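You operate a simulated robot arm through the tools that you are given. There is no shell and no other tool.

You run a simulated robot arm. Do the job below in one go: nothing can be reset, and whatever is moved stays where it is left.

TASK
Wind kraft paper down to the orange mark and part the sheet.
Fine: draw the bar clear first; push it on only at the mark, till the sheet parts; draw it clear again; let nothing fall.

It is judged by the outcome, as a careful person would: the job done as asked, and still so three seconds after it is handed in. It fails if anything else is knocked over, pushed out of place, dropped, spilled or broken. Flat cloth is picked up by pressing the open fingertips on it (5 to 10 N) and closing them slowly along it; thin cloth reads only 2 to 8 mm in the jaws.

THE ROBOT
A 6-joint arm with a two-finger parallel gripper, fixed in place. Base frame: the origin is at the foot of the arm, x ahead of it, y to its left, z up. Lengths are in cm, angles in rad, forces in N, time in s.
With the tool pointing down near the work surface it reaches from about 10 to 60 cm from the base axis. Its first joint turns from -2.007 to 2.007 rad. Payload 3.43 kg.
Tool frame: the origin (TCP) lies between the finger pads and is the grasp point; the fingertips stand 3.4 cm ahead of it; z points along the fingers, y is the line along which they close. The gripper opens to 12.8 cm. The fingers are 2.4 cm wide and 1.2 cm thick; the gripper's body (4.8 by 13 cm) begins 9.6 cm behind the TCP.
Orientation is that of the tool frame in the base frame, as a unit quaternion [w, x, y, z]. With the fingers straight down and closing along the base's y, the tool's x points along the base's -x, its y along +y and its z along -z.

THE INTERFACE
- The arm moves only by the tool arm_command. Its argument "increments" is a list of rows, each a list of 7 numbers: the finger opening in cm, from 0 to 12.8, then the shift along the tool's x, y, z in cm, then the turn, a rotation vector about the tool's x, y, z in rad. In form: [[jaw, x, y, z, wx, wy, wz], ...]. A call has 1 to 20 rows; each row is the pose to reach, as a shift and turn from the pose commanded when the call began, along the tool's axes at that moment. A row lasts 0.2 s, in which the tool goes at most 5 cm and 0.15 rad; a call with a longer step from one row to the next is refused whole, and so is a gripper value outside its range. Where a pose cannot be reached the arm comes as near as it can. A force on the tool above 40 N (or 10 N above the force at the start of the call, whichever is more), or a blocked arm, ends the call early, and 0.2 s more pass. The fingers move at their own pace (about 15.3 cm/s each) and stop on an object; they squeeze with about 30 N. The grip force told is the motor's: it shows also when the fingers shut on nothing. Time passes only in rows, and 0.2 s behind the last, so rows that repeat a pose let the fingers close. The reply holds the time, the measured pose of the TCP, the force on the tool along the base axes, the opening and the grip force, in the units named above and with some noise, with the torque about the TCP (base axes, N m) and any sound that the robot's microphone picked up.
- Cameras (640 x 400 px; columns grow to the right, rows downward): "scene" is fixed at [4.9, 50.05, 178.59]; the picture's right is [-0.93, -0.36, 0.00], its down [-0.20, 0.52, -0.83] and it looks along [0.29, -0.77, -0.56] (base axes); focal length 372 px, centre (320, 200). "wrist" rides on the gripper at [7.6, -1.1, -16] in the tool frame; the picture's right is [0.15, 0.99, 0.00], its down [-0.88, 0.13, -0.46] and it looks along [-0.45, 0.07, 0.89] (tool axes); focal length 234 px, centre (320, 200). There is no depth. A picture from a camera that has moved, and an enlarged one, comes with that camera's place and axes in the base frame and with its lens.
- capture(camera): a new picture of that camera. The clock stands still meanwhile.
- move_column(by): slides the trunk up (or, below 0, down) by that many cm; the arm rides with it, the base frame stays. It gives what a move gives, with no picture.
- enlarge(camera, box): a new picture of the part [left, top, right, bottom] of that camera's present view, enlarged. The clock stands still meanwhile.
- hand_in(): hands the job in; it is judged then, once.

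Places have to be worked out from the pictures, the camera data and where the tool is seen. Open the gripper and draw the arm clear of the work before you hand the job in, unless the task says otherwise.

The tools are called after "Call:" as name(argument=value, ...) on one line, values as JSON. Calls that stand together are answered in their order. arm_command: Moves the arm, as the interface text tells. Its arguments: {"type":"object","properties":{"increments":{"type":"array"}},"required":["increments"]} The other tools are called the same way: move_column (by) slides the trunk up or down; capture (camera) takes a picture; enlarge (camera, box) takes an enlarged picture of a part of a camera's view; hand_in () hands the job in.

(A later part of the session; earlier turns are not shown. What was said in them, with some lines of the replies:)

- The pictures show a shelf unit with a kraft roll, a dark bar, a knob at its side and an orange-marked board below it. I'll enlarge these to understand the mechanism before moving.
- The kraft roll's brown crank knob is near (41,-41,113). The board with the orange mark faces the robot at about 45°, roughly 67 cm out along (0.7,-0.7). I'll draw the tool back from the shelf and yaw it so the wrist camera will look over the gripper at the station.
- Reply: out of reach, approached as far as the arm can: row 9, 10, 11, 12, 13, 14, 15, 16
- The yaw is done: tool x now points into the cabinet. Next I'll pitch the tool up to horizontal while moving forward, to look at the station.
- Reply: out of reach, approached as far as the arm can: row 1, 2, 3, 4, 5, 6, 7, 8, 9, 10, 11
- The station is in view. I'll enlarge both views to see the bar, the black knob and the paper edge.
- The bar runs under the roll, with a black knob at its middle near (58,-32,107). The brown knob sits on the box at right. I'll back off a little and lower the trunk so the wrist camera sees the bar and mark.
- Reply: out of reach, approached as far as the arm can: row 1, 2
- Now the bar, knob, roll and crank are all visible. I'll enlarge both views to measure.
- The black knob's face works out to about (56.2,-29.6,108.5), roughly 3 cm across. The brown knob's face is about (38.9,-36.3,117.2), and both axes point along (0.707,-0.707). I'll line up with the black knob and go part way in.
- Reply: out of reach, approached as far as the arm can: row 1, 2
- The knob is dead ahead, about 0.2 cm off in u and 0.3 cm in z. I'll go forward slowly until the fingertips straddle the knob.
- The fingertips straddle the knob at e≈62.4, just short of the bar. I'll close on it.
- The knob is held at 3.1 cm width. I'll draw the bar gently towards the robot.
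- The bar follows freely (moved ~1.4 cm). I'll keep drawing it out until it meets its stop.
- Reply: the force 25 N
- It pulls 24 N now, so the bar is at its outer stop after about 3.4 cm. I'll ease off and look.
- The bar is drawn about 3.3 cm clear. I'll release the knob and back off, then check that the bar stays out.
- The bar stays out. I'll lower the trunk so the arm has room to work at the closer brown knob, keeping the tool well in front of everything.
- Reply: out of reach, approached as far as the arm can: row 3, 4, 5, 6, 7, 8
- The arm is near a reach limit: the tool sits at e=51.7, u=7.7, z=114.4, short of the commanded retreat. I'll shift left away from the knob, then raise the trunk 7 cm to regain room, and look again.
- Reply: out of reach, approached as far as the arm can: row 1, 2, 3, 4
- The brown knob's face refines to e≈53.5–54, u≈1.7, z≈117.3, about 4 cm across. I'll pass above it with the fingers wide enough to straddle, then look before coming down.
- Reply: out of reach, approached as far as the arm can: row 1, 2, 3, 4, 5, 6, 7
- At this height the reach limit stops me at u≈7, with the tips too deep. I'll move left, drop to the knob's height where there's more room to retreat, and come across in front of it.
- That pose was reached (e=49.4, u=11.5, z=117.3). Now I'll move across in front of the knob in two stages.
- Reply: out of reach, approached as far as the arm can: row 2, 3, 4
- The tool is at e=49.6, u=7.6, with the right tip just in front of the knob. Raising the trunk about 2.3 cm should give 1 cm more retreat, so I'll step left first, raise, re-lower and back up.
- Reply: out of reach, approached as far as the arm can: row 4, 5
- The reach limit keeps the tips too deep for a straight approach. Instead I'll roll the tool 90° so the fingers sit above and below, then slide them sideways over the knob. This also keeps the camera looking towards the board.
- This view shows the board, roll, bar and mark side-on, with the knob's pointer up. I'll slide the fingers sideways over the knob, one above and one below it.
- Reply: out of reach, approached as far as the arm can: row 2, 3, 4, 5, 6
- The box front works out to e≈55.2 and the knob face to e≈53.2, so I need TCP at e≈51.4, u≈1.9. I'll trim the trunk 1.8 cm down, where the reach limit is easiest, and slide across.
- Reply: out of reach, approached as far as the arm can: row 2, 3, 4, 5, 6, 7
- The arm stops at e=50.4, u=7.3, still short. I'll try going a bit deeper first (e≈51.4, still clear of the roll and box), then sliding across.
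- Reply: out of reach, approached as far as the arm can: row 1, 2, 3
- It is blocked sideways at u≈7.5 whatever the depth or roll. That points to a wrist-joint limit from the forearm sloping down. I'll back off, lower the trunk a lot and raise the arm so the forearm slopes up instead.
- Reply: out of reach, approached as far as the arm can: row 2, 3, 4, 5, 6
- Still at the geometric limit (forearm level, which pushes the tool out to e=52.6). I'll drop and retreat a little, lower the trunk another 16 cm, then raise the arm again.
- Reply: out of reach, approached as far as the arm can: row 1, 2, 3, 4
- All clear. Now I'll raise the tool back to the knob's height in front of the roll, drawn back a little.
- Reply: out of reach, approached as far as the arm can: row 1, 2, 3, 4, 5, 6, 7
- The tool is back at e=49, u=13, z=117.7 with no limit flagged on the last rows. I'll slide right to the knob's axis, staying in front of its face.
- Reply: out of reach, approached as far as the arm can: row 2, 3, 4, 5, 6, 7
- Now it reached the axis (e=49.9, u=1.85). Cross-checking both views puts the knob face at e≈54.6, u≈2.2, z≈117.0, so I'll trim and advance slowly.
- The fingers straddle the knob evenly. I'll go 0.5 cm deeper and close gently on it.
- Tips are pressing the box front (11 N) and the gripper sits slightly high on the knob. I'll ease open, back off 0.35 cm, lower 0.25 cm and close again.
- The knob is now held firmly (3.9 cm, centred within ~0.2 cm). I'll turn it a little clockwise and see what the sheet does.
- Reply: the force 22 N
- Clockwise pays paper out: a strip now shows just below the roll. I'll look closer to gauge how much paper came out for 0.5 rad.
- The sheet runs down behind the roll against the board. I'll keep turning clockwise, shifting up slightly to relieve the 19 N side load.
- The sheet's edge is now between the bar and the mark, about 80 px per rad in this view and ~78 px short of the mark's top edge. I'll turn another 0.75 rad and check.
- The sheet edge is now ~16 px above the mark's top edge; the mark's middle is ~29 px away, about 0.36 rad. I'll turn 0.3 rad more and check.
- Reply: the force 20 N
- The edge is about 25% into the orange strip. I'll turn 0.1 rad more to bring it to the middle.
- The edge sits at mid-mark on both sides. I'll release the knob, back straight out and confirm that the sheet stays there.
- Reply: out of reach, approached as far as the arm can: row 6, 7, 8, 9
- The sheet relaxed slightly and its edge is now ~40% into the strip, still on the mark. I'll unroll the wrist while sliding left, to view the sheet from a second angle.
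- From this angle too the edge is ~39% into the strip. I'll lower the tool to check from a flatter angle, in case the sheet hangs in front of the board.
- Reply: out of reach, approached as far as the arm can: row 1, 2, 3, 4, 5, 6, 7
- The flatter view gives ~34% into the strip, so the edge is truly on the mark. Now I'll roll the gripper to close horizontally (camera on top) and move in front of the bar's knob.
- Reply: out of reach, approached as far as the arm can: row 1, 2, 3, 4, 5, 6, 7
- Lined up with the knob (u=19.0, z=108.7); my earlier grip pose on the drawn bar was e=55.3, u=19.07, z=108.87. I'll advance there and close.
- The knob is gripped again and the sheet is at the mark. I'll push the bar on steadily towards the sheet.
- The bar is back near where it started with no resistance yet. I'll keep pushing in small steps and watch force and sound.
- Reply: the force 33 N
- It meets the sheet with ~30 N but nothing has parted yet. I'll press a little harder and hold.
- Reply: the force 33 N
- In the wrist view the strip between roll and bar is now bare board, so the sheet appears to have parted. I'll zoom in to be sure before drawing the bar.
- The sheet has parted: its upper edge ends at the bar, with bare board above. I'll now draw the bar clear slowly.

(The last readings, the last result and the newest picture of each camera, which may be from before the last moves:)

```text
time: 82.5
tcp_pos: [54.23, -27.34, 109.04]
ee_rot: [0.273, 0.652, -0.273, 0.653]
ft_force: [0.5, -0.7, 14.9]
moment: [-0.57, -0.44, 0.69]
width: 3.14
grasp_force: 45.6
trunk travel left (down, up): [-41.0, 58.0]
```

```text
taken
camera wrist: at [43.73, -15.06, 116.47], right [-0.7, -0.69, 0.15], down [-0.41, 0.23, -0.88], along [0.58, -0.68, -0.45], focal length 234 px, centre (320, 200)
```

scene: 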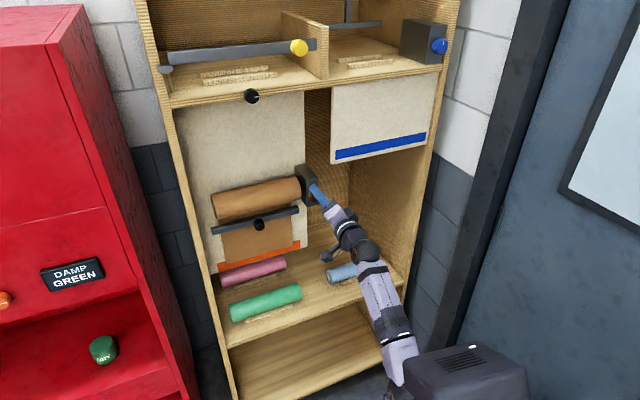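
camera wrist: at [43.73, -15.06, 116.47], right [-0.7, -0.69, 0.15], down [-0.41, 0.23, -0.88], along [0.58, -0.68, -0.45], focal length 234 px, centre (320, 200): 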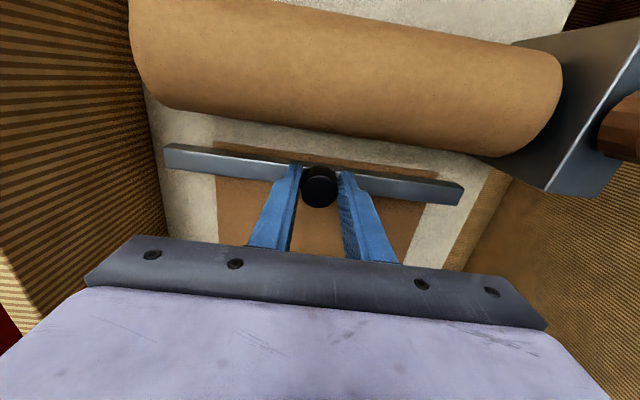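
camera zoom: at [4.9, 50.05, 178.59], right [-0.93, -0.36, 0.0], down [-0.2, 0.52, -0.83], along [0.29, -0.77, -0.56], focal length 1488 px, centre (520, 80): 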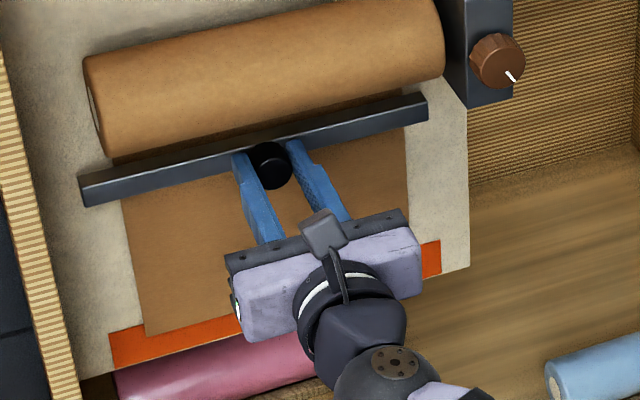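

The cut sheet stays on the board with its cut edge visible and a gap below the roll. I'll relieve the 15 N upward load a little and keep drawing the bar to its stop.

Call:
arm_command(increments=[[1, 0.15, 0, -0.3, 0, 0, 0], [1, 0.2, 0, -0.7, 0, 0, 0], [1, 0.2, 0, -1.1, 0, 0, 0], [1, 0.2, 0, -1.5, 0, 0, 0], [1, 0.2, 0, -1.8, 0, 0, 0], [1, 0.2, 0, -2.0, 0, 0, 0], [1, 0.2, 0, -2.0, 0, 0, 0]])

```text
time: 84.1
tcp_pos: [52.88, -25.98, 109.04]
ee_rot: [0.274, 0.652, -0.273, 0.652]
ft_force: [4.9, -4.5, 12.9]
moment: [-0.2, -0.1, 0.68]
width: 3.13
grasp_force: 44.7
trunk travel left (down, up): [-41.0, 58.0]
```

It's at e≈55.8, close to the previous stop with only light load. I'll pull a little more to seat it at the stop.

Call:
arm_command(increments=[[1, 0.1, 0, -0.2, 0, 0, 0], [1, 0.1, 0, -0.4, 0, 0, 0], [1, 0.1, 0, -0.5, 0, 0, 0], [1, 0.1, 0, -0.5, 0, 0, 0]])

Call:
enlarge(camera="scene", box=[200, 180, 340, 280])

```text
time: 85.1
tcp_pos: [52.75, -25.86, 108.98]
ee_rot: [0.273, 0.653, -0.274, 0.651]
ft_force: [21.3, -18.5, 16.3]
moment: [-0.43, -0.43, 0.61]
width: 3.11
grasp_force: 45.2
trunk travel left (down, up): [-41.0, 58.0]
```

```text
4.00 times, centred on (270, 230) of scene
camera zoom: at [4.9, 50.05, 178.59], right [-0.93, -0.36, 0.0], down [-0.2, 0.52, -0.83], along [0.29, -0.77, -0.56], focal length 1488 px, centre (520, 80)
```

zoom: 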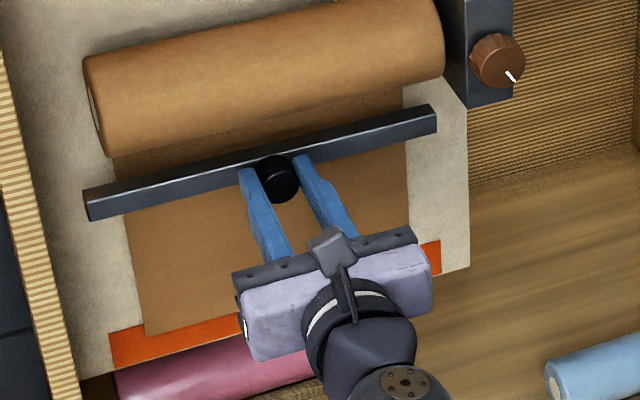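

The bar is hard against its outer stop again (28 N) and the sheet hasn't moved. I'll ease off, release the knob gently and back away.

Call:
arm_command(increments=[[1, 0.1, 0, 0.2, 0, 0, 0], [1, 0.2, 0, 0.4, 0, 0, 0], [1, 0.2, 0, 0.45, 0, 0, 0], [2.5, 0.2, 0, 0.45, 0, 0, 0], [4, 0.2, 0, 0.45, 0, 0, 0], [6, 0.2, 0, 0.45, 0, 0, 0], [6, 0.2, 0, 0.45, 0, 0, 0], [6, 0.2, 0, -0.8, 0, 0, 0], [6, 0.2, 0, -2, 0, 0, 0], [6, 0.2, 0, -3.5, 0, 0, 0], [6, 0.2, 0, -5, 0, 0, 0], [6, 0.2, 0, -5, 0, 0, 0]])

Call:
capture(camera="wrist")

Call:
capture(camera="scene")

```text
time: 87.7
tcp_pos: [49.01, -22.02, 109.16]
ee_rot: [0.273, 0.653, -0.273, 0.652]
ft_force: [0.8, 0.1, 0.8]
moment: [-0.01, -0.03, -0.02]
width: 6.02
grasp_force: 0.1
trunk travel left (down, up): [-41.0, 58.0]
```

```text
taken
camera wrist: at [38.68, -9.83, 116.73], right [-0.7, -0.69, 0.15], down [-0.41, 0.23, -0.88], along [0.58, -0.68, -0.45], focal length 234 px, centre (320, 200)
```

wrist: 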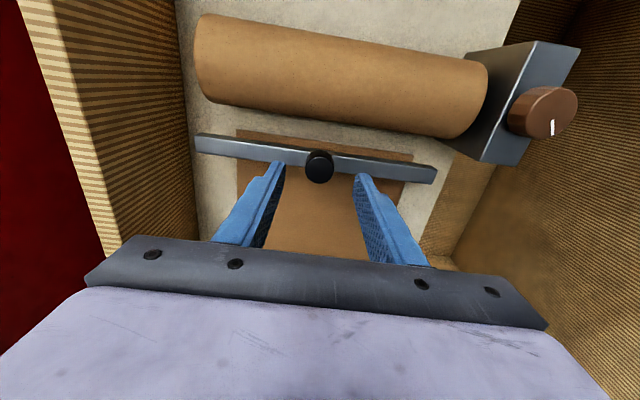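

```text
taken
```

scene: 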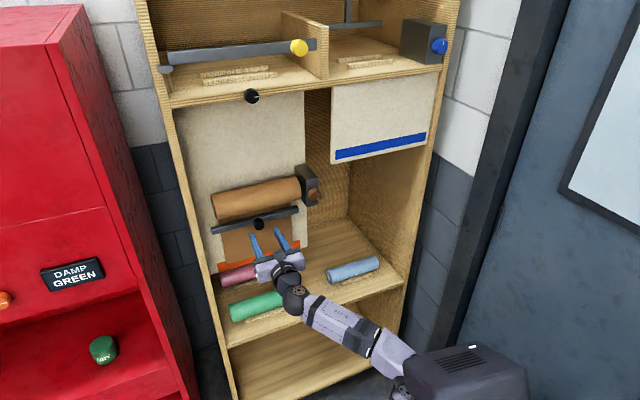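

Done so far: a clear bare gap shows between roll and cut sheet, the bar is drawn clear, and the sheet and all rolls are in place. I'll draw the arm further back and up out of the work.

Call:
arm_command(increments=[[6, 1, 0, -1, 0, 0, 0], [6, 3, 0, -2, 0, 0, 0], [6, 5, 0, -3, 0, 0, 0], [6, 7, 0, -4.5, 0, 0, 0], [6, 9, 0, -6, 0, 0, 0], [6, 11, 0, -8, 0, 0, 0], [6, 13, 0, -10, 0, 0, 0], [6, 14, 0, -12, 0, 0, 0], [6, 14, 0, -12, 0, 0, 0]])

Call:
capture(camera="wrist")

Call:
enlarge(camera="scene", box=[190, 160, 390, 330])

```text
time: 89.7
tcp_pos: [40.47, -13.36, 123.34]
ee_rot: [0.272, 0.653, -0.272, 0.652]
ft_force: [-0.1, -0.2, 0.4]
moment: [0.01, 0.02, 0.06]
width: 5.99
grasp_force: 0.1
trunk travel left (down, up): [-41.0, 58.0]
```

```text
taken
camera wrist: at [30.09, -1.15, 130.82], right [-0.7, -0.69, 0.15], down [-0.41, 0.23, -0.88], along [0.58, -0.68, -0.45], focal length 234 px, centre (320, 200)
```

wrist: 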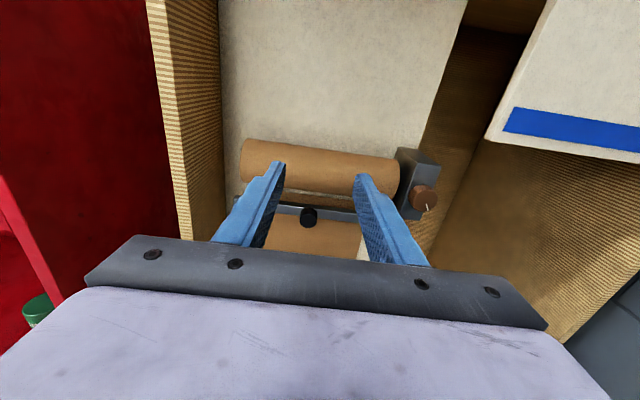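

```text
2.35 times, centred on (290, 245) of scene
camera zoom: at [4.9, 50.05, 178.59], right [-0.93, -0.36, 0.0], down [-0.2, 0.52, -0.83], along [0.29, -0.77, -0.56], focal length 875 px, centre (391, 94)
```

zoom: 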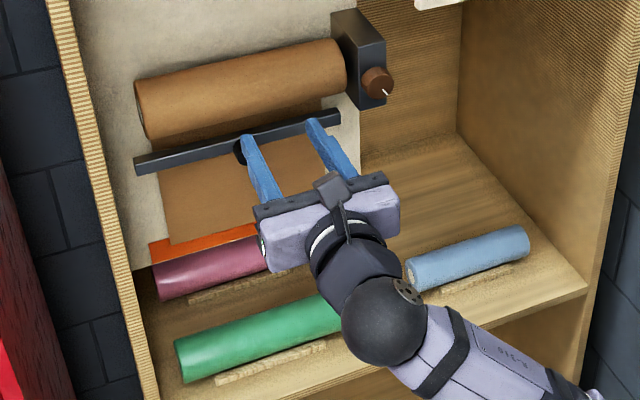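

The arm is well back (e≈38 cm) with the gripper open. The sheet is cut and still at the mark, the bar is clear, and the rolls are undisturbed, so I'm handing in.

Call:
hand_in()

```text
The job is handed in.
```

The kraft paper is wound down to the orange mark and the sheet is parted. The job is handed in; I haven't seen the judge's verdict.

- **Bar:** I drew it out to its stop before winding. I pushed it on only once the paper was at the mark, then drew it clear to the stop again.
- **Sheet length:** the paper slipped back slightly when I let go of the winding knob. Its lower edge ended about a third of the way into the orange strip rather than at the middle.
- **Parting:** it parted after I pressed at about 30 N. There is a bare gap between the roll and the cut sheet, and the sheet stayed on the board at the mark.
- **Surroundings:** in the last pictures nothing had fallen, and the pink, green and blue rolls were where they started. While gripping the winding knob, the fingertips pressed lightly on the front of its box, about 11 N. I backed off at once and saw no movement.

The gripper is open and the arm is drawn back clear of the work.
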